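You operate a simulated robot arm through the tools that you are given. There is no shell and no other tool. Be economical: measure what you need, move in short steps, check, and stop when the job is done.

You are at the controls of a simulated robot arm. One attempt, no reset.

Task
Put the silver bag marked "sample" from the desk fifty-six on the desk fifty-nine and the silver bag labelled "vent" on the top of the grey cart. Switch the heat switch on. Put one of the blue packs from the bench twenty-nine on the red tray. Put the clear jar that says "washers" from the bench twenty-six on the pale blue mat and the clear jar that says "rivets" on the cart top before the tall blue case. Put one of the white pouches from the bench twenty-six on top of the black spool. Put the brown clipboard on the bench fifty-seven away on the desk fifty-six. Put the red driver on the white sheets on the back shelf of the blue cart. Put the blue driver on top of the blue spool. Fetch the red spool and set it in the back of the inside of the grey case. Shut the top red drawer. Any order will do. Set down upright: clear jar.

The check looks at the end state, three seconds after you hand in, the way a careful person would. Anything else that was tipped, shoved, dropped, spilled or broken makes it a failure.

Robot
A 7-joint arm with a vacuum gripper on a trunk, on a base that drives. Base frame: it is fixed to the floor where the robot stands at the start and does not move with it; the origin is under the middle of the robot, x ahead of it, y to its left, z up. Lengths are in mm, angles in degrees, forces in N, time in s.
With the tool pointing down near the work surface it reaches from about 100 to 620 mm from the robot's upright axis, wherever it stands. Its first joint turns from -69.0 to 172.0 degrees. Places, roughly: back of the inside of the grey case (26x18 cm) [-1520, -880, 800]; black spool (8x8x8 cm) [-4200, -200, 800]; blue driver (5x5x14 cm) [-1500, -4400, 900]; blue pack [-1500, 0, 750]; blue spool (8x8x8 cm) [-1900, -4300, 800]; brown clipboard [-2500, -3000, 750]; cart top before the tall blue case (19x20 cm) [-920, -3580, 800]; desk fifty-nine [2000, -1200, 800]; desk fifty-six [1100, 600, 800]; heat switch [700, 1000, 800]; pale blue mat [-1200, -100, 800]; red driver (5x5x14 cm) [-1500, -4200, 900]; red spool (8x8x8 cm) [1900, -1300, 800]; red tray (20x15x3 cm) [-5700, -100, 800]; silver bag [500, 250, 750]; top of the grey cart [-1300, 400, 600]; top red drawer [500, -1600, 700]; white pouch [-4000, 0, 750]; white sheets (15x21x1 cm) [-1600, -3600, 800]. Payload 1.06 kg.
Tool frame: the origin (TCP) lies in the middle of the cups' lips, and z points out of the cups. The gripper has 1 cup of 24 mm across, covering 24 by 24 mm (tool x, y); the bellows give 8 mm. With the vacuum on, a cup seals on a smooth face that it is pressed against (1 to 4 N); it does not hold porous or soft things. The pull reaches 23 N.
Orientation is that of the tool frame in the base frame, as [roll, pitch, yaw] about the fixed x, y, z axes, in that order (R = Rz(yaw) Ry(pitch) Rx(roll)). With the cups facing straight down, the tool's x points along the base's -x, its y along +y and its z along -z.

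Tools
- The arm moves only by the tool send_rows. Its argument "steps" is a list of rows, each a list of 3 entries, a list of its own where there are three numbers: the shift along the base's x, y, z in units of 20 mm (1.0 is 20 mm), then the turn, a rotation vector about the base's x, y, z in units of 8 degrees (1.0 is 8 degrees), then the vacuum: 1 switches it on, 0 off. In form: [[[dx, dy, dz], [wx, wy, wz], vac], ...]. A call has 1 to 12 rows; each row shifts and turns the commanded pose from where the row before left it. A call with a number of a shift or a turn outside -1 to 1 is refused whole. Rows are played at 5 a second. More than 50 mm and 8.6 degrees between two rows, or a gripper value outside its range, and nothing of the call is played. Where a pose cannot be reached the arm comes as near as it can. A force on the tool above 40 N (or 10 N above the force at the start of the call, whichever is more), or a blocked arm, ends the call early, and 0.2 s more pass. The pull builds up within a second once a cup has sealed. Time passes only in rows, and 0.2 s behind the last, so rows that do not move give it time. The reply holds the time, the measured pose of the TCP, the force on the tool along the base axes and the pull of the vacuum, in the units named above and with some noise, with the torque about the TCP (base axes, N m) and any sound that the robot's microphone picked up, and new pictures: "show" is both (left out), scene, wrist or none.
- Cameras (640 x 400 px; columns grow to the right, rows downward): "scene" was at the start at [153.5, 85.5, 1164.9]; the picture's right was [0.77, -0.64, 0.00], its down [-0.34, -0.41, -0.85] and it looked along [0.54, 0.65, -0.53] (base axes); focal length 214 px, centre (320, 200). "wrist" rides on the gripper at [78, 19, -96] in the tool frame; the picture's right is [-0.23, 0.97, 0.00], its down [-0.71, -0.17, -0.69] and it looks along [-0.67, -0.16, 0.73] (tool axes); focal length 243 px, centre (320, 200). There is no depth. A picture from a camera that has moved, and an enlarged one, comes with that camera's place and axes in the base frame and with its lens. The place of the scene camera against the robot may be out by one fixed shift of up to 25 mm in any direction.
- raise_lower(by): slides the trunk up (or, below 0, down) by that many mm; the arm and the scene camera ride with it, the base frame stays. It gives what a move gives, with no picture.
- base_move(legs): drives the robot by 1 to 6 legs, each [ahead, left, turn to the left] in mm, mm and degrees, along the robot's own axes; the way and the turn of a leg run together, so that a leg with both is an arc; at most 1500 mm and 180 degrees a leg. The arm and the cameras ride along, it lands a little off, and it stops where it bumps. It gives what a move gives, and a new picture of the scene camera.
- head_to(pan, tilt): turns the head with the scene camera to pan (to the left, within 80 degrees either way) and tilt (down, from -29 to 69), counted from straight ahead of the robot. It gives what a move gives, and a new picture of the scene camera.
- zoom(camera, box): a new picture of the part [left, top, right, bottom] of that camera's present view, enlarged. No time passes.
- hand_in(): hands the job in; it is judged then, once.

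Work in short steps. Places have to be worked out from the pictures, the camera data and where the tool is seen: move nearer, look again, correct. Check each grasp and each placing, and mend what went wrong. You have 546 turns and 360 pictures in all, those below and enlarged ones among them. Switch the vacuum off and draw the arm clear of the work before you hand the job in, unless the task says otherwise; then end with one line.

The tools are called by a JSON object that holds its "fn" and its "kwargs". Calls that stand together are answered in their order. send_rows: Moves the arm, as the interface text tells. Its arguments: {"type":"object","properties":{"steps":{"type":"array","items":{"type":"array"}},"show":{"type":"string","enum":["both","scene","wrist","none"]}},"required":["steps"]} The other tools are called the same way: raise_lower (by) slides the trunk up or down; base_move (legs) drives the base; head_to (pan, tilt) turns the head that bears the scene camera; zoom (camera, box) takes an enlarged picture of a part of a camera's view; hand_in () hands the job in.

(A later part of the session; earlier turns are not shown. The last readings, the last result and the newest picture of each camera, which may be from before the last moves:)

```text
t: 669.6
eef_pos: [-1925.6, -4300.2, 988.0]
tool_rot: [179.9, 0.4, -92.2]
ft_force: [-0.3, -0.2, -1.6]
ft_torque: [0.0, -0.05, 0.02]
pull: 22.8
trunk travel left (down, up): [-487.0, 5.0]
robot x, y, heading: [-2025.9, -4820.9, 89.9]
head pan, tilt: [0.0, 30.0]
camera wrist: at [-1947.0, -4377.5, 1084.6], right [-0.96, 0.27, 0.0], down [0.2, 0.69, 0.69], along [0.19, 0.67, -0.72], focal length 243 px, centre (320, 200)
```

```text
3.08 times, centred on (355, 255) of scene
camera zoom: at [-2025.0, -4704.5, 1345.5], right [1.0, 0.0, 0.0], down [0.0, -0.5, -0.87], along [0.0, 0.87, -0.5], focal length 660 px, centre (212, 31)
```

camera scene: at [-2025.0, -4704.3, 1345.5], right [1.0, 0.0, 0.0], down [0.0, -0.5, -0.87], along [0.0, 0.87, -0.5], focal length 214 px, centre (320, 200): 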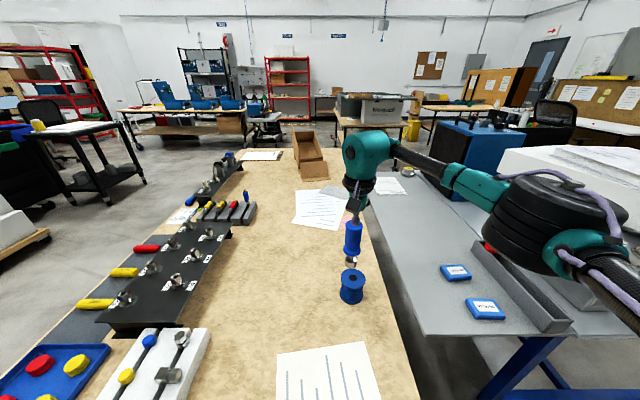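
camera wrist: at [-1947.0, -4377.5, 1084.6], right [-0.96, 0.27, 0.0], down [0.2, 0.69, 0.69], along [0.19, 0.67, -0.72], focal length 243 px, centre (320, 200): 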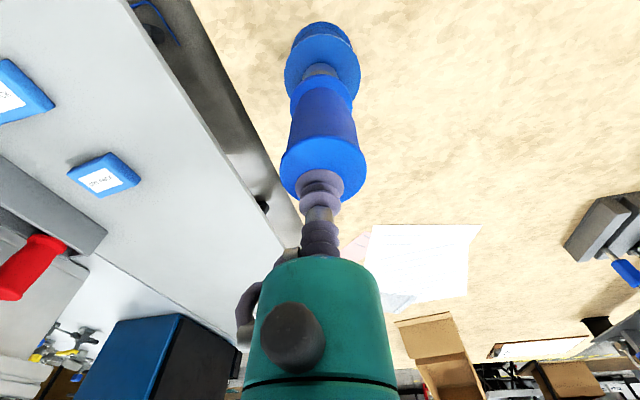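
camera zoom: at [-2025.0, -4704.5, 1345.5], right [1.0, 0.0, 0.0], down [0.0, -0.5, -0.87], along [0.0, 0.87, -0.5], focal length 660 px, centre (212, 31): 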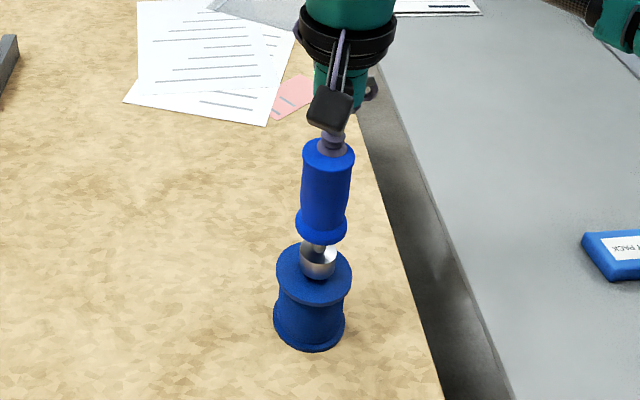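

{"fn": "send_rows", "kwargs": {"steps": [[[0, 0, -0.3], [0, 0, 0], 1], [[0, 0, -0.25], [0, 0, 0], 1], [[0, 0, 0], [0, 0, 0], 1]], "show": "none"}}

{"fn": "send_rows", "kwargs": {"steps": [[[0, 0, -0.15], [0, 0, 0], 1], [[0, 0, 0], [0, 0, 0], 1]], "show": "none"}}

{"fn": "send_rows", "kwargs": {"steps": [[[0, 0, -0.15], [0, 0, 0], 1], [[0, 0, 0], [0, 0, 0], 1]], "show": "none"}}

```text
t: 670.4
eef_pos: [-1925.6, -4300.5, 980.4]
tool_rot: [179.8, 0.7, -92.1]
ft_force: [2.0, 0.4, 11.3]
ft_torque: [0.0, -0.04, -0.01]
pull: 22.9
trunk travel left (down, up): [-487.0, 5.0]
robot x, y, heading: [-2026.0, -4821.8, 89.7]
head pan, tilt: [0.0, 30.0]
```

```text
t: 671.0
eef_pos: [-1926.4, -4301.3, 977.4]
tool_rot: [179.8, 0.7, -92.2]
ft_force: [1.7, 1.5, 19.5]
ft_torque: [-0.02, -0.05, 0.04]
pull: 23.3
trunk travel left (down, up): [-487.0, 5.0]
robot x, y, heading: [-2024.1, -4818.0, 89.8]
head pan, tilt: [0.0, 30.0]
```

```text
t: 671.6
eef_pos: [-1926.8, -4301.3, 973.8]
tool_rot: [179.8, 0.6, -92.2]
ft_force: [1.6, 3.3, 22.2]
ft_torque: [0.03, -0.03, 0.02]
pull: 22.8
trunk travel left (down, up): [-487.0, 5.0]
robot x, y, heading: [-2029.7, -4818.7, 89.7]
head pan, tilt: [0.0, 30.0]
```

Standing on the spool. Relax upward 6 mm, release, then rise.

{"fn": "send_rows", "kwargs": {"steps": [[[0, 0, 0.3], [0, 0, 0], 1], [[0, 0, 0], [0, 0, 0], 0], [[0, 0, 0], [0, 0, 0], 0], [[0, 0, 0], [0, 0, 0], 0], [[0, 0, 0], [0, 0, 0], 0], [[0, 0, 0.3], [0, 0, 0], 0], [[0, 0, 0.5], [0, 0, 0], 0], [[0, 0, 1], [0, 0, 0], 0], [[0, 0, 1], [0, 0, 0], 0], [[0, 0, 1], [0, 0, 0], 0], [[0, 0, 1], [0, 0, 0], 0], [[0, 0, 1], [0, 0, 0], 0]], "show": "scene"}}

```text
t: 674.2
eef_pos: [-1926.8, -4300.8, 1094.5]
tool_rot: [180.0, 0.5, -92.0]
ft_force: [0.1, 0.8, -0.7]
ft_torque: [0.01, 0.01, 0.01]
pull: 0.2
trunk travel left (down, up): [-487.0, 5.0]
robot x, y, heading: [-2028.3, -4818.4, 89.9]
head pan, tilt: [0.0, 30.0]
camera scene: at [-2025.1, -4704.7, 1345.5], right [1.0, 0.0, 0.0], down [0.0, -0.5, -0.87], along [0.0, 0.87, -0.5], focal length 214 px, centre (320, 200)
```

scene: 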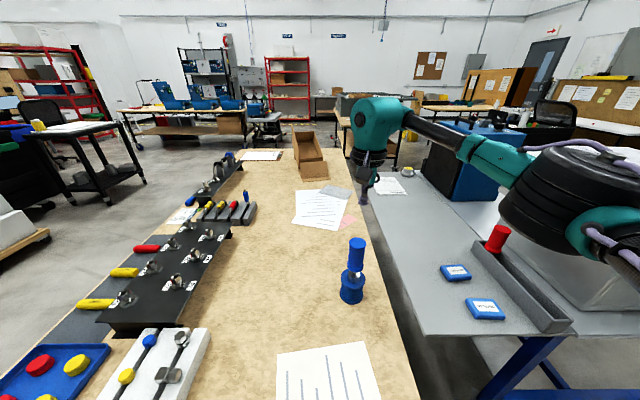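

Blue driver stands on the blue spool. For the red driver I need the elbow clear of the white slab: stand at (−1645,−4825) with heading ≈125°.

{"fn": "base_move", "kwargs": {"legs": [[0, -383, 0], [0, 0, 35]]}}

{"fn": "send_rows", "kwargs": {"steps": [[[1, 0.3, 0], [0, 0, 0], 0], [[1, 0.3, 0], [0, 0, 0], 0], [[1, 0.3, 0], [0, 0, 0], 0], [[1, 0.3, 0], [0, 0, 0], 0], [[1, 0.3, 0], [0, 0, 0], 0], [[1, 0.3, 0], [0, 0, 0], 0], [[1, 0.3, 0], [0, 0, 0], 0], [[1, 0.3, -1], [0, 0, 0], 0], [[1, 0.3, -1], [0, 0, 0], 0], [[1, 0.5, -1], [0, 0, 0], 0], [[1, 0.5, -1], [0, 0, 0], 0], [[1, 0.5, -1], [0, 0, 0], 0]], "show": "none"}}

{"fn": "send_rows", "kwargs": {"steps": [[[1, 0.5, 0], [0, 0, 0], 0], [[1, 0.5, 0], [0, 0, 0], 0], [[1, 0.5, 0], [0, 0, 0], 0], [[1, 0.5, 0], [0, 0, 0], 0], [[1, 0.5, 0], [0, 0, 0], 0], [[1, 0.5, 0], [0, 0, 0], 0], [[1, 0.5, 0], [0, 0, 0], 0]]}}

```text
t: 675.8
eef_pos: [-1875.9, -4303.3, 1092.4]
tool_rot: [179.8, 0.5, -91.8]
ft_force: [0.2, 0.4, -0.1]
ft_torque: [-0.01, 0.01, 0.02]
pull: 0.1
trunk travel left (down, up): [-487.0, 5.0]
robot x, y, heading: [-1969.9, -4822.5, 90.1]
head pan, tilt: [0.0, 30.0]
stopped in leg 1: the robot was blocked; the commanded pose is now the measured one
camera scene: at [-1972.0, -4708.1, 1345.5], right [1.0, 0.0, 0.0], down [0.0, -0.5, -0.87], along [0.0, 0.87, -0.5], focal length 214 px, centre (320, 200)
```

scene: 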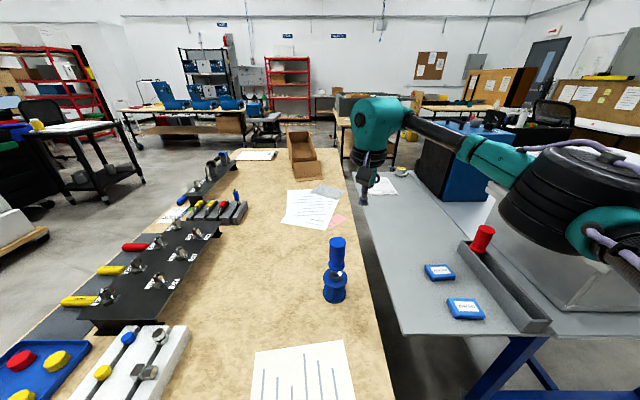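

```text
t: 678.4
eef_pos: [-1728.4, -4260.6, 1087.3]
tool_rot: [179.8, 0.5, -91.9]
ft_force: [-1.1, -0.1, 0.0]
ft_torque: [0.03, -0.01, 0.01]
pull: 0.1
out of reach, approached as far as the arm can: row 8, 9, 10, 11, 12
trunk travel left (down, up): [-487.0, 5.0]
robot x, y, heading: [-1971.6, -4821.3, 90.5]
head pan, tilt: [0.0, 30.0]
```

```text
t: 680.0
eef_pos: [-1719.3, -4262.5, 1085.4]
tool_rot: [-180.0, 0.6, -91.9]
ft_force: [-0.1, 0.3, -0.4]
ft_torque: [0.02, 0.0, 0.0]
pull: 0.1
out of reach, approached as far as the arm can: row 1, 2, 3, 4, 5, 6, 7
trunk travel left (down, up): [-487.0, 5.0]
robot x, y, heading: [-1972.8, -4820.7, 90.3]
head pan, tilt: [0.0, 30.0]
camera scene: at [-1971.6, -4708.0, 1345.5], right [1.0, 0.0, 0.0], down [0.0, -0.5, -0.87], along [0.0, 0.87, -0.5], focal length 214 px, centre (320, 200)
camera wrist: at [-1740.8, -4340.7, 1180.9], right [-0.96, 0.27, 0.0], down [0.2, 0.69, 0.69], along [0.18, 0.67, -0.72], focal length 243 px, centre (320, 200)
```

scene: 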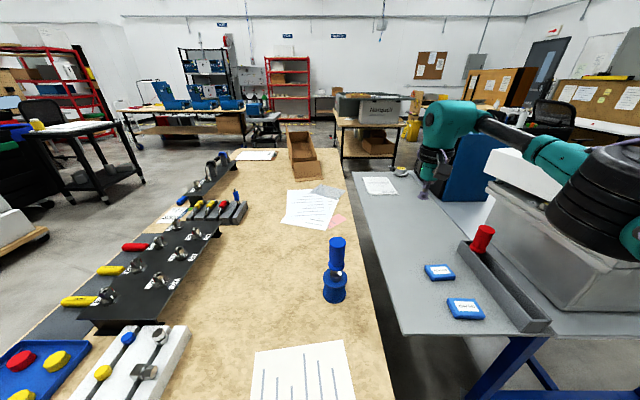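
wrist: 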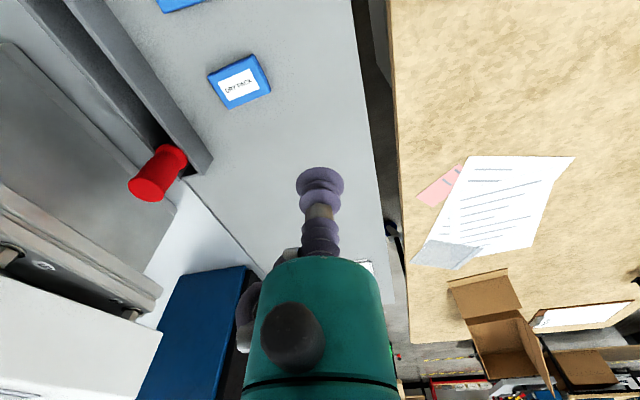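

The base touched the table leg; driver still stands. Retract the arm, back up, go around, and turn.

{"fn": "send_rows", "kwargs": {"steps": [[[-1, -0.5, 0], [0, 0, 0], 0], [[-1, -0.5, 0], [0, 0, 0], 0], [[-1, -0.5, 0], [0, 0, 0], 0], [[-1, -0.5, 0], [0, 0, 0], 0], [[-1, -0.5, 0], [0, 0, 0], 0], [[-1, -0.5, 0], [0, 0, 0], 0], [[-1, -0.5, 0], [0, 0, 0], 0]], "show": "none"}}

{"fn": "base_move", "kwargs": {"legs": [[-110, 0, 0], [0, -327, 0], [95, 0, 0], [0, 0, 35]]}}

```text
t: 681.6
eef_pos: [-1860.5, -4332.8, 1084.3]
tool_rot: [180.0, 0.5, -91.9]
ft_force: [0.3, 0.2, 0.1]
ft_torque: [0.0, 0.01, 0.01]
pull: 0.0
trunk travel left (down, up): [-487.0, 5.0]
robot x, y, heading: [-1975.8, -4819.8, 90.2]
head pan, tilt: [0.0, 30.0]
```

```text
t: 688.2
eef_pos: [-1832.3, -4370.2, 1084.0]
tool_rot: [179.9, 0.5, -56.9]
ft_force: [-0.3, 0.3, -0.4]
ft_torque: [0.01, 0.03, -0.02]
pull: 0.2
trunk travel left (down, up): [-487.0, 5.0]
robot x, y, heading: [-1646.6, -4836.0, 124.8]
head pan, tilt: [0.0, 30.0]
camera scene: at [-1699.9, -4740.4, 1345.5], right [0.82, 0.58, 0.0], down [0.29, -0.41, -0.87], along [-0.5, 0.71, -0.5], focal length 214 px, centre (320, 200)
```

scene: 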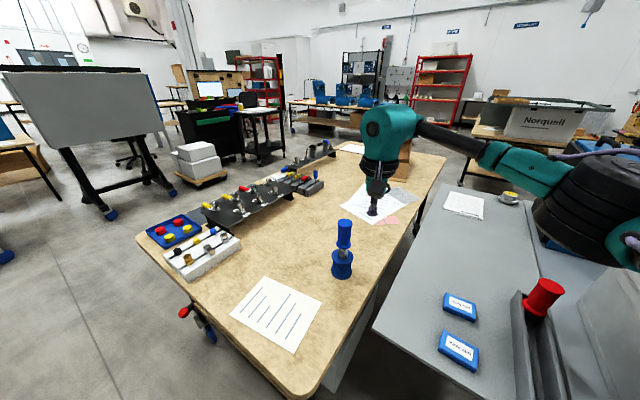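

{"fn": "send_rows", "kwargs": {"steps": [[[1, 0, -1], [0, 0, 0], 0], [[1, 0, -1], [0, 0, 0], 0], [[1, 0, -1], [0, 0, 0], 0], [[1, 0, -0.5], [0, 0, 0], 0], [[1, 0, 0], [0, 0, 0], 0], [[1, 0.5, 0], [0, 0, 0], 0], [[1, 0.5, 0], [0, 0, 0], 0], [[1, 0.5, 0], [0, 0, 0], 0], [[1, 0.5, 0], [0, 0, 0], 0], [[1, 0.5, 0], [0, 0, 0], 0], [[1, 0.5, 0], [0, 0, 0], 0], [[1, 0.5, 0], [0, 0, 0], 0]], "show": "none"}}

{"fn": "send_rows", "kwargs": {"steps": [[[1, 0.7, 0], [0, 0, 0], 0], [[1, 0.7, 0], [0, 0, 0], 0], [[1, 0.7, 0], [0, 0, 0], 0], [[1, 1, 0], [0, 0, 0], 0], [[1, 1, 0], [0, 0, 0], 0], [[1, 1, 0], [0, 0, 0], 0]]}}

```text
t: 690.8
eef_pos: [-1591.8, -4301.4, 1014.0]
tool_rot: [179.9, 0.5, -56.9]
ft_force: [0.0, 0.4, 0.3]
ft_torque: [0.01, 0.02, 0.03]
pull: 0.1
trunk travel left (down, up): [-487.0, 5.0]
robot x, y, heading: [-1645.7, -4838.2, 125.2]
head pan, tilt: [0.0, 30.0]
```

```text
t: 692.2
eef_pos: [-1524.1, -4278.5, 1023.4]
tool_rot: [-180.0, 0.6, -57.2]
ft_force: [0.4, -0.7, 0.0]
ft_torque: [0.0, -0.04, 0.01]
pull: 0.2
out of reach, approached as far as the arm can: row 3, 4, 5, 6
trunk travel left (down, up): [-487.0, 5.0]
robot x, y, heading: [-1644.0, -4835.9, 125.2]
head pan, tilt: [0.0, 30.0]
camera scene: at [-1700.0, -4740.2, 1345.5], right [0.82, 0.58, 0.0], down [0.29, -0.41, -0.87], along [-0.5, 0.71, -0.5], focal length 214 px, centre (320, 200)
camera wrist: at [-1497.0, -4353.6, 1119.7], right [-0.94, -0.33, 0.0], down [-0.24, 0.68, 0.69], along [-0.23, 0.65, -0.72], focal length 243 px, centre (320, 200)
```

scene: 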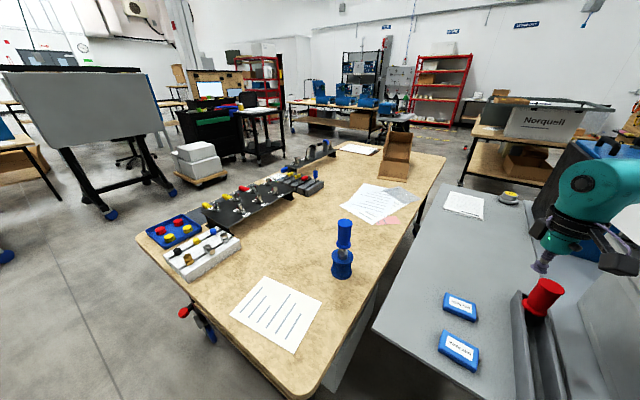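
wrist: 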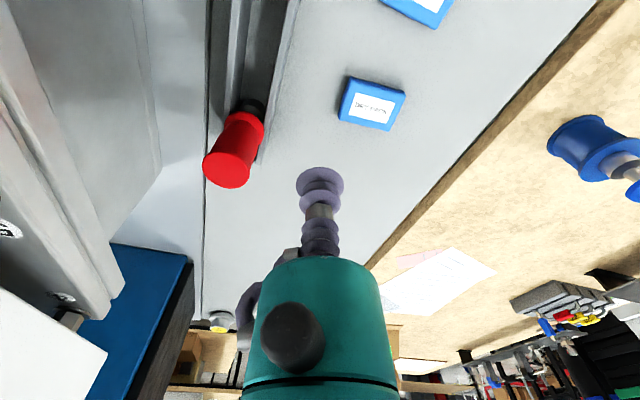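

Joint 1 limits at this heading. I'll retract slightly, turn back 13° and shift, then reach again.

{"fn": "send_rows", "kwargs": {"steps": [[[-1, -0.2, 0.5], [0, 0, 0], 0], [[-1, -0.2, 0.5], [0, 0, 0], 0], [[-1, -0.2, 0], [0, 0, 0], 0], [[-1, -0.2, 0], [0, 0, 0], 0], [[-1, -0.2, 0], [0, 0, 0], 0], [[-1, -0.2, 0], [0, 0, 0], 0]], "show": "none"}}

{"fn": "base_move", "kwargs": {"legs": [[29, -39, -13]]}}

{"fn": "send_rows", "kwargs": {"steps": [[[0.5, 1, -0.5], [0, 0, 0], 0], [[0.5, 1, -0.5], [0, 0, 0], 0], [[0.5, 1, 0], [0, 0, 0], 0], [[0.5, 1, 0], [0, 0, 0], 0]], "show": "wrist"}}

```text
t: 693.6
eef_pos: [-1645.5, -4303.1, 1042.2]
tool_rot: [179.8, 0.5, -56.9]
ft_force: [-0.3, 0.1, 0.5]
ft_torque: [0.0, 0.02, -0.01]
pull: 0.0
trunk travel left (down, up): [-487.0, 5.0]
robot x, y, heading: [-1641.8, -4834.3, 125.2]
head pan, tilt: [0.0, 30.0]
```

```text
t: 694.8
eef_pos: [-1504.2, -4271.3, 1042.9]
tool_rot: [179.9, 0.5, -69.8]
ft_force: [0.7, -0.5, 0.4]
ft_torque: [-0.03, -0.04, 0.04]
pull: 0.0
trunk travel left (down, up): [-487.0, 5.0]
robot x, y, heading: [-1624.3, -4788.5, 112.2]
head pan, tilt: [0.0, 30.0]
camera scene: at [-1660.3, -4685.8, 1345.5], right [0.93, 0.38, 0.0], down [0.19, -0.46, -0.87], along [-0.33, 0.8, -0.5], focal length 214 px, centre (320, 200)
```

scene: 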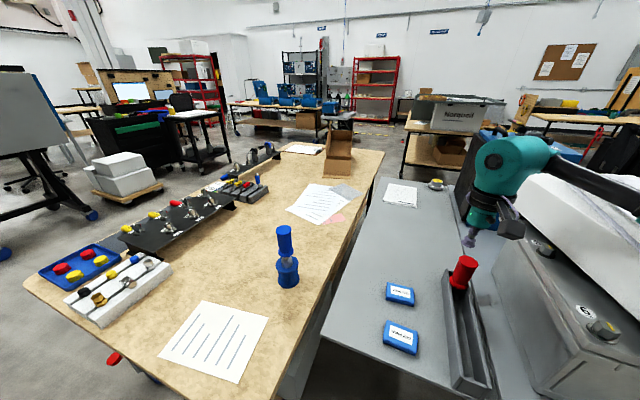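

```text
t: 695.8
eef_pos: [-1475.8, -4210.7, 1024.2]
tool_rot: [179.9, 0.6, -69.8]
ft_force: [0.1, -0.2, -0.8]
ft_torque: [-0.01, 0.0, 0.01]
pull: 0.0
out of reach, approached as far as the arm can: row 4
trunk travel left (down, up): [-487.0, 5.0]
robot x, y, heading: [-1624.6, -4792.6, 112.2]
head pan, tilt: [0.0, 30.0]
camera wrist: at [-1465.2, -4292.1, 1120.1], right [-0.99, -0.11, 0.0], down [-0.08, 0.72, 0.69], along [-0.08, 0.69, -0.72], focal length 243 px, centre (320, 200)
```

wrist: 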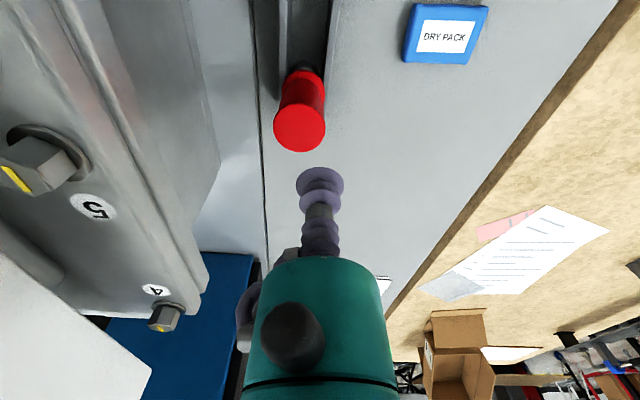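

{"fn": "send_rows", "kwargs": {"steps": [[[0, 0, -1], [0, 0, 0], 1], [[0, 0, -1], [0, 0, 0], 1], [[0.4, 0.4, -0.5], [0, 0, 0], 1], [[0.4, 0.4, 0], [0, 0, 0], 1]]}}

```text
t: 696.8
eef_pos: [-1484.9, -4212.0, 994.8]
tool_rot: [-179.6, 1.5, -69.7]
ft_force: [0.3, -1.0, 0.4]
ft_torque: [0.02, 0.02, -0.02]
pull: 0.1
out of reach, approached as far as the arm can: row 3, 4
trunk travel left (down, up): [-487.0, 5.0]
robot x, y, heading: [-1619.2, -4794.7, 112.1]
head pan, tilt: [0.0, 30.0]
camera scene: at [-1671.0, -4692.4, 1346.1], right [0.93, 0.38, 0.01], down [0.2, -0.46, -0.87], along [-0.32, 0.8, -0.5], focal length 214 px, centre (320, 200)
camera wrist: at [-1474.6, -4294.3, 1089.4], right [-0.99, -0.12, 0.0], down [-0.08, 0.7, 0.7], along [-0.08, 0.7, -0.71], focal length 243 px, centre (320, 200)
```

scene: 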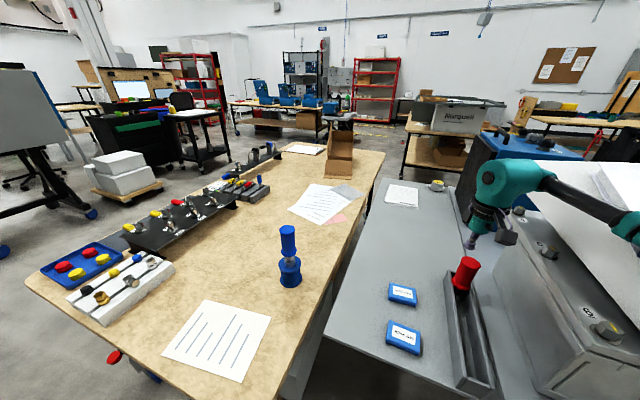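
wrist: 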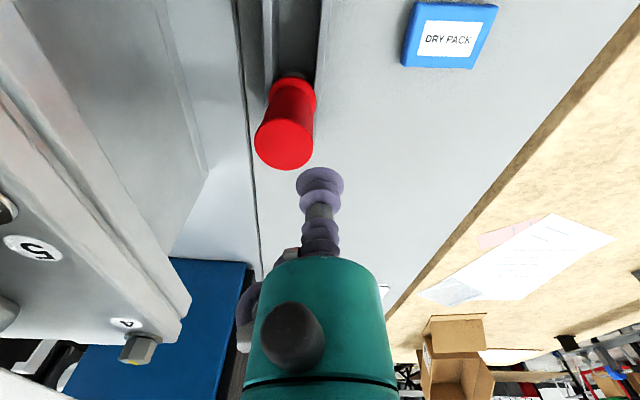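

The robot is being lifted slightly: forearm touches the white slab. Raise at once and check the slab.

{"fn": "send_rows", "kwargs": {"steps": [[[0, 0, 1], [0, 0, 0], 0], [[0, 0, 1], [0, 0, 0], 0], [[0, 0, 1], [0, 0, 0], 0], [[-0.5, -0.5, 1], [0, 0, 0], 0]], "show": "scene"}}

```text
t: 697.8
eef_pos: [-1483.6, -4221.4, 1062.8]
tool_rot: [179.8, 0.3, -69.7]
ft_force: [0.3, 0.3, 0.1]
ft_torque: [-0.01, -0.05, 0.04]
pull: 0.0
trunk travel left (down, up): [-487.0, 5.0]
robot x, y, heading: [-1624.8, -4793.1, 112.1]
head pan, tilt: [0.0, 30.0]
camera scene: at [-1660.8, -4686.2, 1345.3], right [0.93, 0.38, 0.0], down [0.19, -0.46, -0.87], along [-0.33, 0.8, -0.5], focal length 214 px, centre (320, 200)
```

scene: 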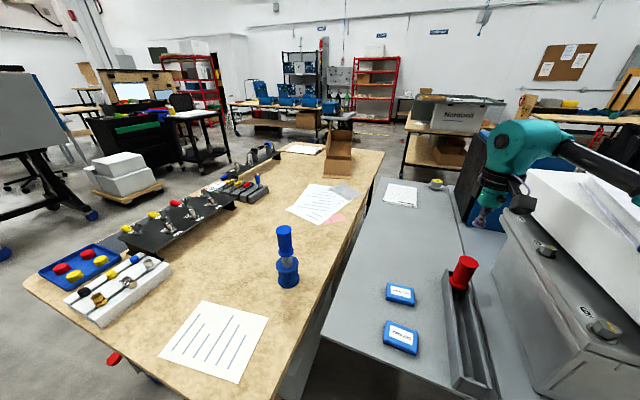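

I'll return to the 125° heading but keep the arm extended: go forward first along x≈−1610, then sideways to the driver.

{"fn": "send_rows", "kwargs": {"steps": [[[-1, 0, 0], [0, 0, 0], 0], [[-1, 0, 0], [0, 0, 0], 0], [[-1, 0, 0], [0, 0, 0], 0], [[-1, 0, 0], [0, 0, 0], 0], [[-1, 0, 0], [0, 0, 0], 0], [[-1, 0, -1], [0, 0, 0], 0]], "show": "none"}}

{"fn": "base_move", "kwargs": {"legs": [[-26, 48, 13]]}}

{"fn": "send_rows", "kwargs": {"steps": [[[1, 0.6, -0.5], [0, 0, 0], 0], [[1, 0.6, -0.5], [0, 0, 0], 0], [[1, 0.6, 0], [0, 0, 0], 0], [[1, 0.6, 0], [0, 0, 0], 0], [[1, 0.6, 0], [0, 0, 0], 0], [[1, 0.6, 0], [0, 0, 0], 0], [[1, 0.5, 0], [0, 0, 0], 0], [[1, 0.4, 0], [0, 0, 0], 0]], "show": "none"}}

```text
t: 699.2
eef_pos: [-1604.8, -4220.0, 1041.9]
tool_rot: [179.8, 0.5, -69.8]
ft_force: [-0.3, -0.1, -0.6]
ft_torque: [0.0, -0.04, 0.0]
pull: 0.0
trunk travel left (down, up): [-487.0, 5.0]
robot x, y, heading: [-1625.1, -4791.8, 112.4]
head pan, tilt: [0.0, 30.0]
```

```text
t: 700.5
eef_pos: [-1763.2, -4277.4, 1044.1]
tool_rot: [179.9, 0.5, -56.9]
ft_force: [0.8, 0.1, 0.0]
ft_torque: [0.04, 0.02, 0.02]
pull: 0.1
trunk travel left (down, up): [-487.0, 5.0]
robot x, y, heading: [-1653.6, -4839.0, 125.0]
head pan, tilt: [0.0, 30.0]
camera scene: at [-1709.7, -4742.3, 1345.5], right [0.82, 0.58, 0.0], down [0.29, -0.41, -0.87], along [-0.5, 0.71, -0.5], focal length 214 px, centre (320, 200)
```

scene: 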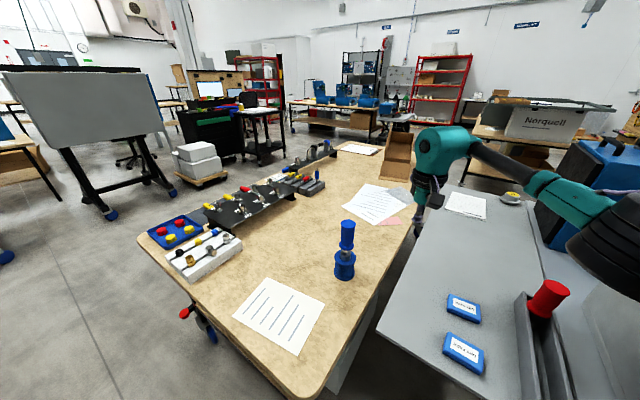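

```text
t: 702.2
eef_pos: [-1682.1, -4228.2, 1023.1]
tool_rot: [179.9, 0.5, -57.0]
ft_force: [0.6, 0.1, -0.1]
ft_torque: [0.01, -0.02, 0.02]
pull: 0.1
out of reach, approached as far as the arm can: row 5, 6, 7, 8
trunk travel left (down, up): [-487.0, 5.0]
robot x, y, heading: [-1654.2, -4838.7, 125.1]
head pan, tilt: [0.0, 30.0]
```

Just short of reach; nudge the base 25 mm forward, lower, and move across.

{"fn": "base_move", "kwargs": {"legs": [[15, -25, 0]]}}

{"fn": "send_rows", "kwargs": {"steps": [[[1, 0, -1], [0, 0, 0], 0], [[1, 0, -1], [0, 0, 0], 0], [[1, 0.1, 0], [0, 0, 0], 0], [[1, 0.1, 0], [0, 0, 0], 0], [[1, 0, 0], [0, 0, 0], 0], [[1, 0, 0], [0, 0, 0], 0], [[1, 0, 0], [0, 0, 0], 0]], "show": "none"}}

```text
t: 703.2
eef_pos: [-1671.3, -4201.5, 1022.3]
tool_rot: [179.9, 0.4, -56.9]
ft_force: [0.3, 0.1, 0.8]
ft_torque: [-0.01, -0.01, 0.02]
pull: 0.0
trunk travel left (down, up): [-487.0, 5.0]
robot x, y, heading: [-1639.6, -4811.6, 125.0]
head pan, tilt: [0.0, 30.0]
camera scene: at [-1697.6, -4715.0, 1345.4], right [0.82, 0.58, 0.0], down [0.29, -0.41, -0.87], along [-0.5, 0.71, -0.5], focal length 214 px, centre (320, 200)
```

scene: 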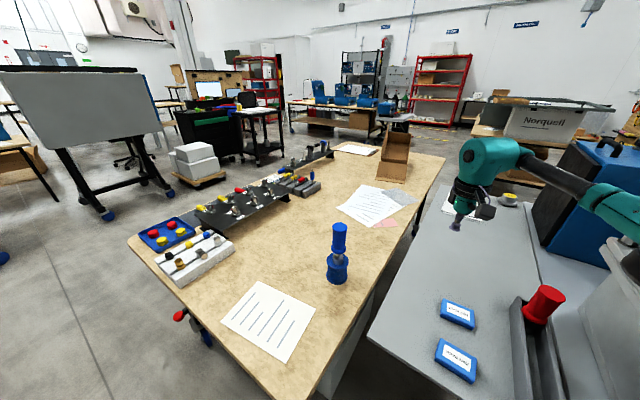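

```text
t: 704.8
eef_pos: [-1651.4, -4203.3, 1003.0]
tool_rot: [180.0, 0.5, -57.1]
ft_force: [0.4, -0.2, 1.1]
ft_torque: [0.0, 0.0, -0.02]
pull: 0.1
out of reach, approached as far as the arm can: row 2, 3, 4, 5, 6, 7
trunk travel left (down, up): [-487.0, 5.0]
robot x, y, heading: [-1639.6, -4809.3, 125.0]
head pan, tilt: [0.0, 30.0]
```

The wrist-roll limit again; rotate the tool −48° and continue across.

{"fn": "send_rows", "kwargs": {"steps": [[[0, 0, 0], [0, 0, -1], 0], [[0, 0, 0], [0, 0, -1], 0], [[0, 0, 0], [0, 0, -1], 0], [[0, 0, 0], [0, 0, -1], 0], [[0, 0, 0], [0, 0, -1], 0], [[0, 0, 0], [0, 0, -1], 0], [[1, 0, -0.5], [0, 0, 0], 0], [[1, 0, -0.5], [0, 0, 0], 0], [[1, 0, 0], [0, 0, 0], 0], [[1, 0, 0], [0, 0, 0], 0], [[1, 0, 0], [0, 0, 0], 0], [[1, 0, 0], [0, 0, 0], 0]], "show": "wrist"}}

```text
t: 707.4
eef_pos: [-1530.4, -4203.4, 983.4]
tool_rot: [179.9, 0.4, -104.9]
ft_force: [-0.3, -0.3, 0.4]
ft_torque: [0.05, 0.02, -0.01]
pull: 0.0
trunk travel left (down, up): [-487.0, 5.0]
robot x, y, heading: [-1642.1, -4810.0, 125.2]
head pan, tilt: [0.0, 30.0]
camera wrist: at [-1567.6, -4274.9, 1079.4], right [-0.88, 0.48, 0.0], down [0.35, 0.63, 0.69], along [0.33, 0.61, -0.72], focal length 243 px, centre (320, 200)
```

wrist: 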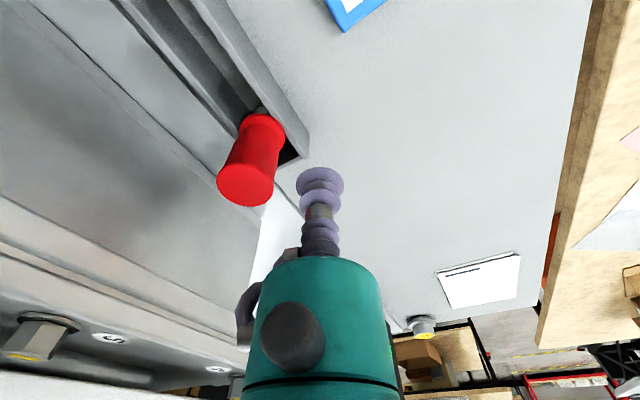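

{"fn": "send_rows", "kwargs": {"steps": [[[1, 0.1, 0], [0, 0, 0], 0], [[1, 0.1, 0], [0, 0, 0], 0], [[1, 0.1, 0], [0, 0, 0], 1], [[0.6, 0.1, -0.5], [0, 0, 0], 1]]}}

```text
t: 708.4
eef_pos: [-1457.9, -4194.7, 972.8]
tool_rot: [179.9, 0.5, -104.9]
ft_force: [0.3, -0.5, 0.5]
ft_torque: [-0.04, 0.0, 0.02]
pull: 0.0
trunk travel left (down, up): [-487.0, 5.0]
robot x, y, heading: [-1642.9, -4816.5, 125.1]
head pan, tilt: [0.0, 30.0]
camera scene: at [-1698.2, -4715.6, 1345.5], right [0.82, 0.58, 0.0], down [0.29, -0.41, -0.87], along [-0.5, 0.71, -0.5], focal length 214 px, centre (320, 200)
camera wrist: at [-1495.9, -4267.0, 1069.5], right [-0.88, 0.48, 0.0], down [0.35, 0.63, 0.69], along [0.33, 0.61, -0.72], focal length 243 px, centre (320, 200)
```

scene: 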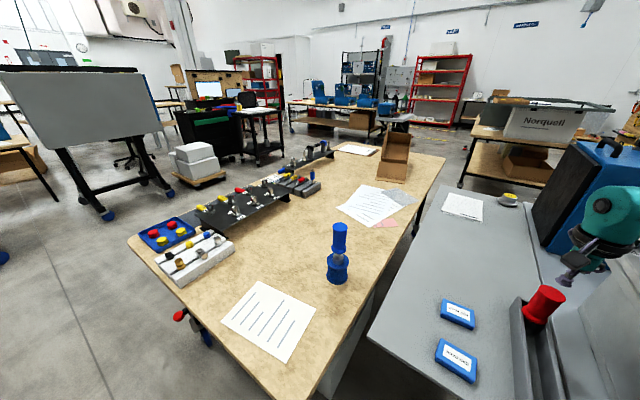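
wrist: 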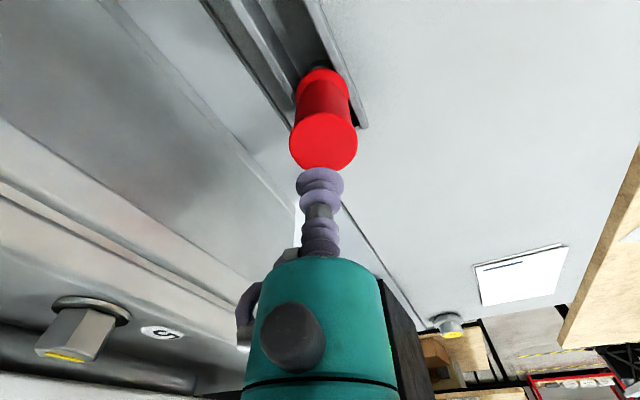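

Directly above the red driver with no contact. Descend carefully.

{"fn": "send_rows", "kwargs": {"steps": [[[0, 0, -0.7], [0, 0, 0], 1], [[0, 0, -0.6], [0, 0, 0], 1], [[0, 0, -0.3], [0, 0, 0], 1], [[0, 0, -0.15], [0, 0, 0], 1], [[0, 0, 0], [0, 0, 0], 1]], "show": "none"}}

```text
t: 709.6
eef_pos: [-1457.2, -4196.0, 938.9]
tool_rot: [179.9, 0.5, -104.9]
ft_force: [1.8, 0.0, 2.7]
ft_torque: [-0.04, -0.03, 0.01]
pull: 22.9
trunk travel left (down, up): [-487.0, 5.0]
robot x, y, heading: [-1640.9, -4815.5, 125.0]
head pan, tilt: [0.0, 30.0]
```

Sealed. Lift straight up, then bring it back.

{"fn": "send_rows", "kwargs": {"steps": [[[0, 0, 0.5], [0, 0, 0], 1], [[0, 0, 0.5], [0, 0, 0], 1], [[0, 0, 1], [0, 0, 0], 1], [[0, 0, 1], [0, 0, 0], 1], [[0, 0, 1], [0, 0, 0], 1], [[-0.3, -0.3, 1], [0, 0, 0], 1], [[-0.5, -0.5, 1], [0, 0, 0], 1], [[-1, 0, 0.5], [0, 0, 0], 1], [[-1, 0, 0.5], [0, 0, 0], 1], [[-1, 0, 0.5], [0, 0, 0], 1], [[-1, 0, 0], [0, 0, 0], 1], [[-1, 0, 0], [0, 0, 0], 1]], "show": "scene"}}

```text
t: 712.2
eef_pos: [-1573.9, -4211.7, 1088.3]
tool_rot: [179.9, 0.5, -105.0]
ft_force: [-0.1, 0.2, -2.4]
ft_torque: [-0.02, -0.04, 0.01]
pull: 23.1
trunk travel left (down, up): [-487.0, 5.0]
robot x, y, heading: [-1643.6, -4811.2, 125.0]
head pan, tilt: [0.0, 30.0]
camera scene: at [-1698.2, -4715.5, 1345.5], right [0.82, 0.58, 0.0], down [0.29, -0.41, -0.87], along [-0.5, 0.71, -0.5], focal length 214 px, centre (320, 200)
```

scene: 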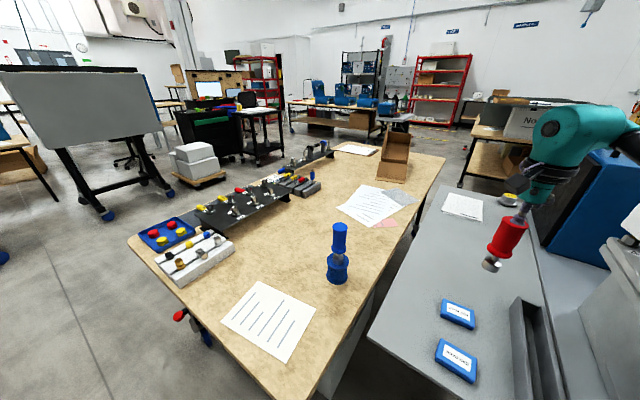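

Red driver held. Drive the long way around to the +y end of the shelf, facing −y.

{"fn": "base_move", "kwargs": {"legs": [[-250, 0, 0], [0, 0, 145], [0, 1280, 0], [-1400, 0, 0], [-880, 0, 0], [0, -1250, 0]]}}

{"fn": "head_to", "kwargs": {"pan": 0, "tilt": 40}}

```text
t: 752.6
eef_pos: [-1877.4, -3191.5, 1087.4]
tool_rot: [179.9, 0.5, 40.2]
ft_force: [-0.6, -0.7, -1.9]
ft_torque: [0.04, 0.0, -0.04]
pull: 23.0
trunk travel left (down, up): [-487.0, 5.0]
robot x, y, heading: [-1479.6, -2738.2, -90.0]
head pan, tilt: [0.0, 30.0]
camera scene: at [-1477.6, -2818.4, 1345.5], right [-1.0, 0.0, 0.0], down [0.0, 0.5, -0.87], along [0.0, -0.87, -0.5], focal length 214 px, centre (320, 200)
```

scene: 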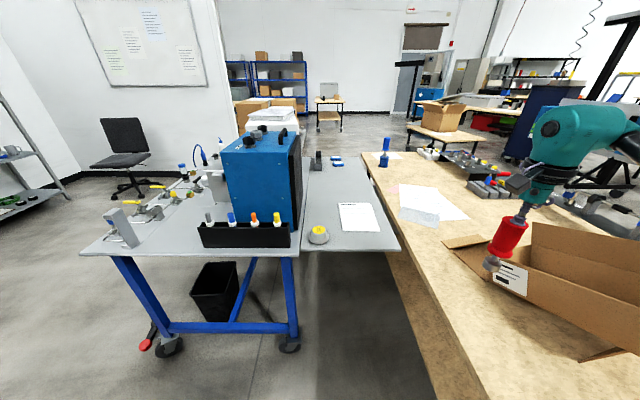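

```text
t: 753.3
eef_pos: [-1877.2, -3191.4, 1087.8]
tool_rot: [180.0, 0.5, 40.2]
ft_force: [0.3, 1.0, -1.6]
ft_torque: [0.02, 0.01, -0.01]
pull: 23.0
trunk travel left (down, up): [-487.0, 5.0]
robot x, y, heading: [-1477.6, -2734.5, -89.8]
head pan, tilt: [0.0, 40.0]
camera scene: at [-1477.5, -2813.0, 1330.2], right [-1.0, 0.0, 0.0], down [0.0, 0.64, -0.77], along [0.0, -0.77, -0.64], focal length 214 px, centre (320, 200)
```

scene: 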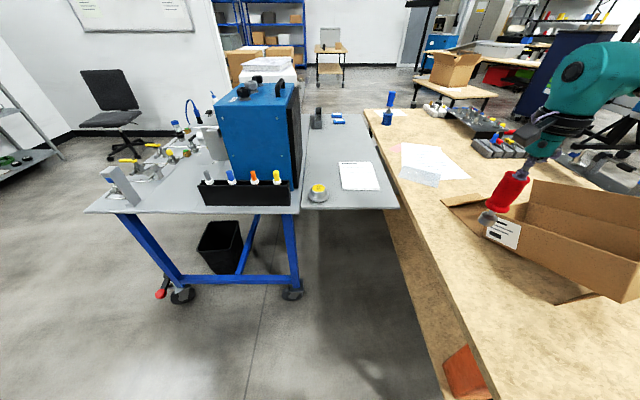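

Sheets lie near (−1648,−3605). Bring the arm left clear of the cardboard box, then drive ahead.

{"fn": "send_rows", "kwargs": {"steps": [[[1, 0, 0], [0, 0, 0], 1], [[1, 0, 0], [0, 0, 0], 1], [[1, 0, 0], [0, 0, 0], 1], [[1, 0, 0], [0, 0, 0], 1], [[1, 0, 0], [0, 0, 0], 1], [[1, 0, 0], [0, 0, 0], 1], [[1, 0, 0], [0, 0, 0], 1], [[1, 0, 0], [0, 0, 0], 1], [[1, 0, 0], [0, 0, 0], 1], [[1, 0, 0], [0, 0, 0], 1], [[1, 0, 0], [0, 0, 0], 1]], "show": "none"}}

{"fn": "base_move", "kwargs": {"legs": [[375, 0, 0]]}}

{"fn": "send_rows", "kwargs": {"steps": [[[0, 0, 0], [0, 0, 0], 1]], "show": "wrist"}}

```text
t: 755.7
eef_pos: [-1656.8, -3190.3, 1088.8]
tool_rot: [180.0, 0.5, 40.2]
ft_force: [-0.6, 0.3, -2.1]
ft_torque: [0.02, 0.01, -0.03]
pull: 22.8
trunk travel left (down, up): [-487.0, 5.0]
robot x, y, heading: [-1476.4, -2740.1, -90.1]
head pan, tilt: [0.0, 40.0]
```

```text
t: 758.1
eef_pos: [-1655.2, -3564.3, 1088.6]
tool_rot: [179.9, 0.5, 40.3]
ft_force: [1.1, 0.2, -2.2]
ft_torque: [0.02, -0.02, -0.02]
pull: 23.0
trunk travel left (down, up): [-487.0, 5.0]
robot x, y, heading: [-1476.8, -3111.3, -89.5]
head pan, tilt: [0.0, 40.0]
camera scene: at [-1475.6, -3186.8, 1330.1], right [-1.0, -0.01, 0.0], down [0.0, 0.64, -0.77], along [0.0, -0.77, -0.64], focal length 214 px, centre (320, 200)
```

scene: 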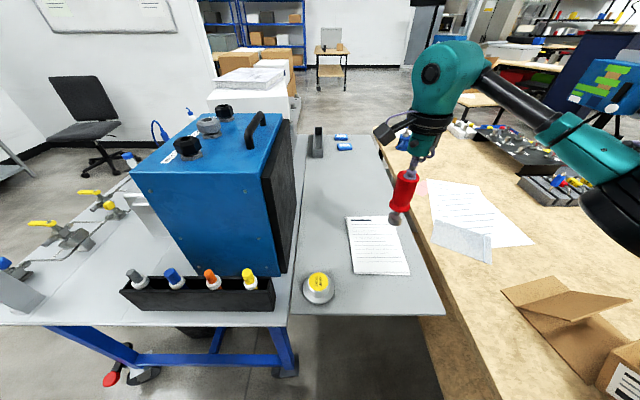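

```text
t: 758.5
eef_pos: [-1655.4, -3562.4, 1089.0]
tool_rot: [179.8, 0.5, 40.3]
ft_force: [-0.3, 0.5, -1.1]
ft_torque: [-0.02, 0.02, 0.02]
pull: 23.3
trunk travel left (down, up): [-487.0, 5.0]
robot x, y, heading: [-1478.6, -3113.0, -89.7]
head pan, tilt: [0.0, 40.0]
camera wrist: at [-1581.5, -3526.5, 1184.8], right [0.45, -0.89, 0.0], down [-0.65, -0.32, 0.69], along [-0.62, -0.31, -0.72], focal length 243 px, centre (320, 200)
```

wrist: 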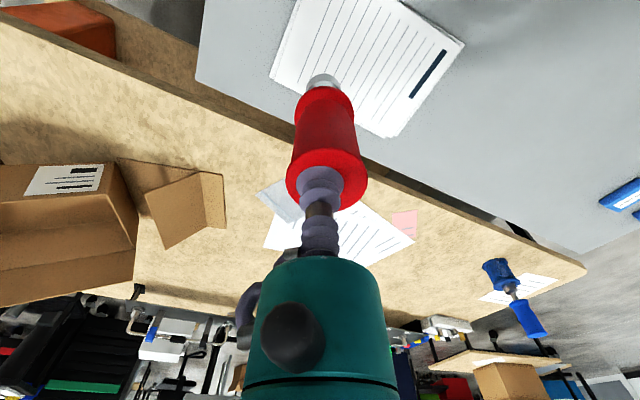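

Sheets' centre ≈(−1640,−3627). Lower and move over it.

{"fn": "send_rows", "kwargs": {"steps": [[[0, 0, -1], [0, 0, 0], 1], [[0, 0, -1], [0, 0, 0], 1], [[0, 0, -1], [0, 0, 0], 1], [[0, 0, -1], [0, 0, 0], 1], [[0.3, -1, -0.5], [0, 0, 0], 1], [[0.3, -1, 0], [0, 0, 0], 1], [[0.2, -1, 0], [0, 0, 0], 1]]}}

```text
t: 760.1
eef_pos: [-1637.8, -3623.6, 998.6]
tool_rot: [179.9, 0.5, 40.2]
ft_force: [0.2, 0.5, -2.1]
ft_torque: [0.02, 0.02, -0.01]
pull: 22.5
trunk travel left (down, up): [-487.0, 5.0]
robot x, y, heading: [-1475.8, -3109.8, -89.6]
head pan, tilt: [0.0, 40.0]
camera scene: at [-1475.3, -3186.5, 1330.1], right [-1.0, -0.01, 0.0], down [0.0, 0.64, -0.77], along [0.0, -0.77, -0.64], focal length 214 px, centre (320, 200)
camera wrist: at [-1565.3, -3586.5, 1094.6], right [0.45, -0.89, 0.0], down [-0.65, -0.32, 0.69], along [-0.62, -0.31, -0.72], focal length 243 px, centre (320, 200)
```

scene: 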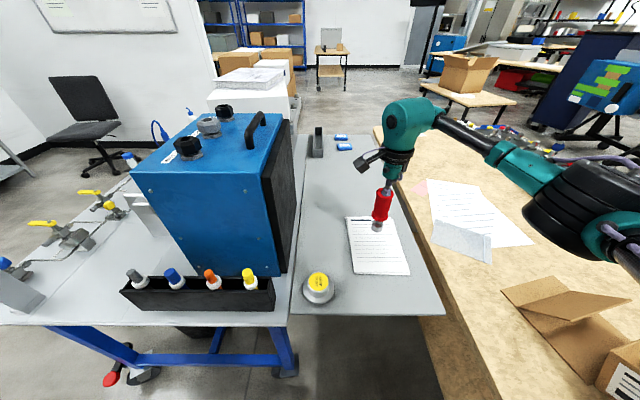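
wrist: 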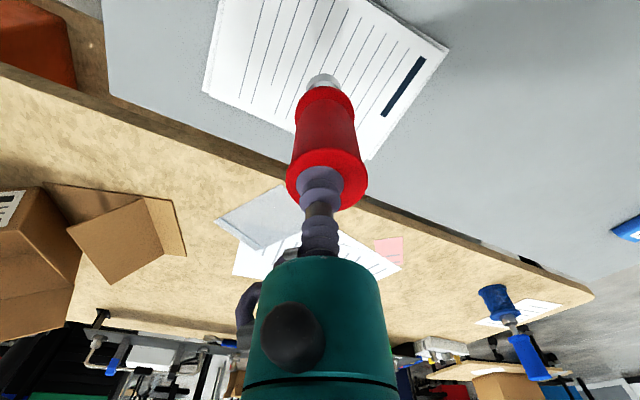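

{"fn": "send_rows", "kwargs": {"steps": [[[0, 0, -1], [0, 0, 0], 1], [[0, 0, -1], [0, 0, 0], 1], [[0, 0, -0.4], [0, 0, 0], 1], [[0, 0, 0], [0, 0, 0], 1]], "show": "none"}}

{"fn": "send_rows", "kwargs": {"steps": [[[0, 0, -0.25], [0, 0, 0], 1], [[0, 0, -0.2], [0, 0, 0], 1], [[0, 0, 0], [0, 0, 0], 1]], "show": "none"}}

```text
t: 761.1
eef_pos: [-1638.1, -3624.7, 950.0]
tool_rot: [179.9, 0.5, 40.4]
ft_force: [0.0, -0.1, -2.0]
ft_torque: [-0.01, -0.04, 0.01]
pull: 23.3
trunk travel left (down, up): [-487.0, 5.0]
robot x, y, heading: [-1477.3, -3111.4, -89.7]
head pan, tilt: [0.0, 40.0]
```

```text
t: 761.9
eef_pos: [-1637.8, -3623.0, 942.9]
tool_rot: [179.8, 0.4, 40.2]
ft_force: [-0.7, -0.8, 6.3]
ft_torque: [0.0, 0.01, 0.01]
pull: 22.8
trunk travel left (down, up): [-487.0, 5.0]
robot x, y, heading: [-1477.7, -3111.2, -89.5]
head pan, tilt: [0.0, 40.0]
```

Contact on the sheets. Release gently and rise.

{"fn": "send_rows", "kwargs": {"steps": [[[0, 0, 0], [0, 0, 0], 0], [[0, 0, 0], [0, 0, 0], 0], [[0, 0, 0], [0, 0, 0], 0], [[0, 0, 0], [0, 0, 0], 0], [[0, 0, 0.3], [0, 0, 0], 0], [[0, 0, 0.5], [0, 0, 0], 0], [[0, 0, 1], [0, 0, 0], 0], [[0, 0, 1], [0, 0, 0], 0], [[0, 0, 1], [0, 0, 0], 0], [[0, 0, 1], [0, 0, 0], 0], [[0, 0.5, 1], [0, 0, 0], 0], [[0, 1, 0], [0, 0, 0], 0]], "show": "scene"}}

```text
t: 764.5
eef_pos: [-1637.8, -3592.2, 1059.3]
tool_rot: [179.9, 0.6, 40.3]
ft_force: [0.1, -0.1, 0.4]
ft_torque: [-0.01, 0.01, 0.02]
pull: 0.1
trunk travel left (down, up): [-487.0, 5.0]
robot x, y, heading: [-1476.6, -3109.6, -89.6]
head pan, tilt: [0.0, 40.0]
camera scene: at [-1475.7, -3185.9, 1330.1], right [-1.0, -0.01, 0.0], down [0.0, 0.64, -0.77], along [0.0, -0.77, -0.64], focal length 214 px, centre (320, 200)
```

scene: 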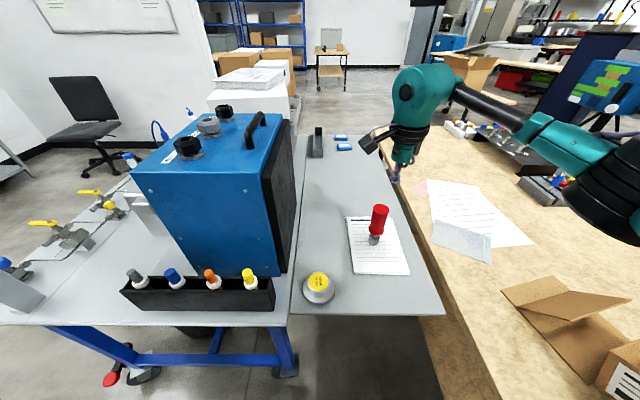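

Red driver stands on the sheets. Next the clipboard at ≈(−2490,−3110) on bench 57, approached from its +y end.

{"fn": "base_move", "kwargs": {"legs": [[-480, 0, 0], [0, -880, 0]]}}

{"fn": "send_rows", "kwargs": {"steps": [[[0, 0, 0], [0, 0, 0], 0]], "show": "wrist"}}

```text
t: 770.4
eef_pos: [-1874.7, -3114.0, 1057.6]
tool_rot: [179.8, 0.4, 40.9]
ft_force: [-0.3, 0.8, -0.5]
ft_torque: [0.01, 0.01, 0.01]
pull: 0.0
trunk travel left (down, up): [-487.0, 5.0]
robot x, y, heading: [-1716.4, -2631.4, -89.1]
head pan, tilt: [0.0, 40.0]
stopped in leg 2: the robot was blocked; the commanded pose is now the measured one
camera scene: at [-1716.0, -2705.9, 1330.1], right [-1.0, -0.01, 0.0], down [-0.01, 0.64, -0.77], along [0.01, -0.77, -0.64], focal length 214 px, centre (320, 200)
```

scene: 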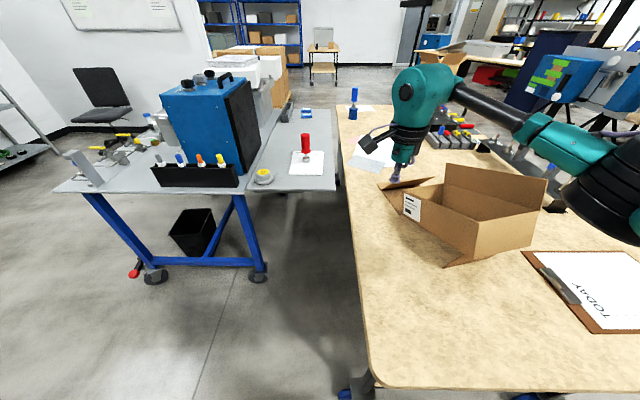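

```text
t: 770.8
eef_pos: [-1876.3, -3114.8, 1058.0]
tool_rot: [180.0, 0.6, 40.9]
ft_force: [0.0, 0.0, -0.6]
ft_torque: [0.04, -0.01, -0.01]
pull: 0.1
trunk travel left (down, up): [-487.0, 5.0]
robot x, y, heading: [-1721.0, -2628.1, -89.4]
head pan, tilt: [0.0, 40.0]
camera wrist: at [-1802.6, -3076.5, 1153.8], right [0.46, -0.89, 0.0], down [-0.64, -0.33, 0.69], along [-0.61, -0.32, -0.72], focal length 243 px, centre (320, 200)
```

wrist: 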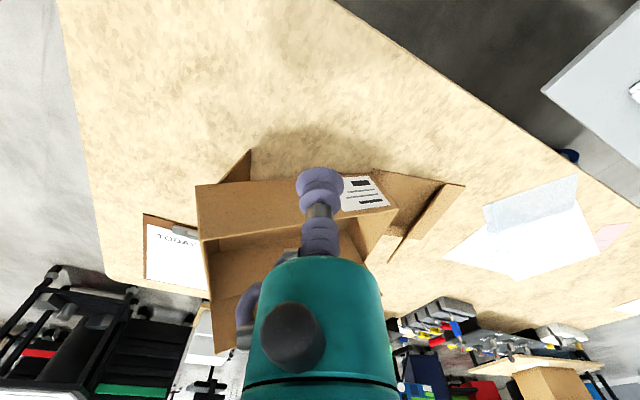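

Touched the bench's corner leg; back away 140 mm before going further right.

{"fn": "base_move", "kwargs": {"legs": [[-140, 0, -0.5], [0, -645, 0]]}}

{"fn": "send_rows", "kwargs": {"steps": [[[0, 0, -1], [0, 0, 0], 0], [[0, 0, -1], [0, 0, 0], 0]], "show": "wrist"}}

```text
t: 777.9
eef_pos: [-2535.1, -2975.8, 1058.3]
tool_rot: [179.9, 0.5, 40.2]
ft_force: [0.4, -0.7, -0.1]
ft_torque: [-0.02, -0.02, 0.01]
pull: 0.0
trunk travel left (down, up): [-487.0, 5.0]
robot x, y, heading: [-2373.9, -2497.1, -90.0]
head pan, tilt: [0.0, 40.0]
camera scene: at [-2372.0, -2568.4, 1330.1], right [-1.0, 0.0, 0.0], down [0.0, 0.64, -0.77], along [0.0, -0.77, -0.64], focal length 214 px, centre (320, 200)
```

scene: 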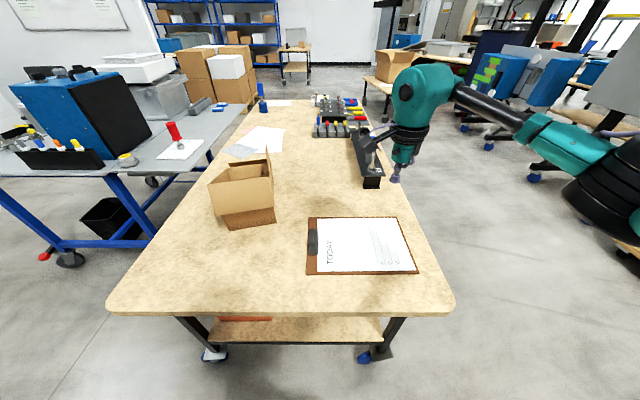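

```text
t: 778.5
eef_pos: [-2536.3, -2976.4, 1018.2]
tool_rot: [180.0, 0.5, 40.3]
ft_force: [0.5, -0.3, 0.1]
ft_torque: [0.0, 0.0, -0.01]
pull: 0.1
trunk travel left (down, up): [-487.0, 5.0]
robot x, y, heading: [-2374.4, -2497.3, -90.1]
head pan, tilt: [0.0, 40.0]
camera wrist: at [-2463.1, -2938.2, 1114.3], right [0.45, -0.89, 0.0], down [-0.65, -0.32, 0.69], along [-0.62, -0.31, -0.72], focal length 243 px, centre (320, 200)
```

wrist: 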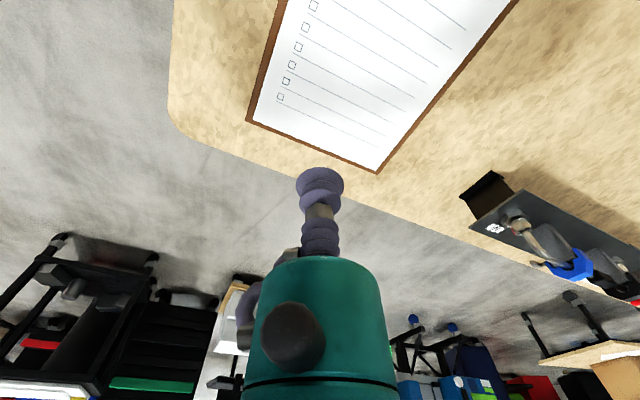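

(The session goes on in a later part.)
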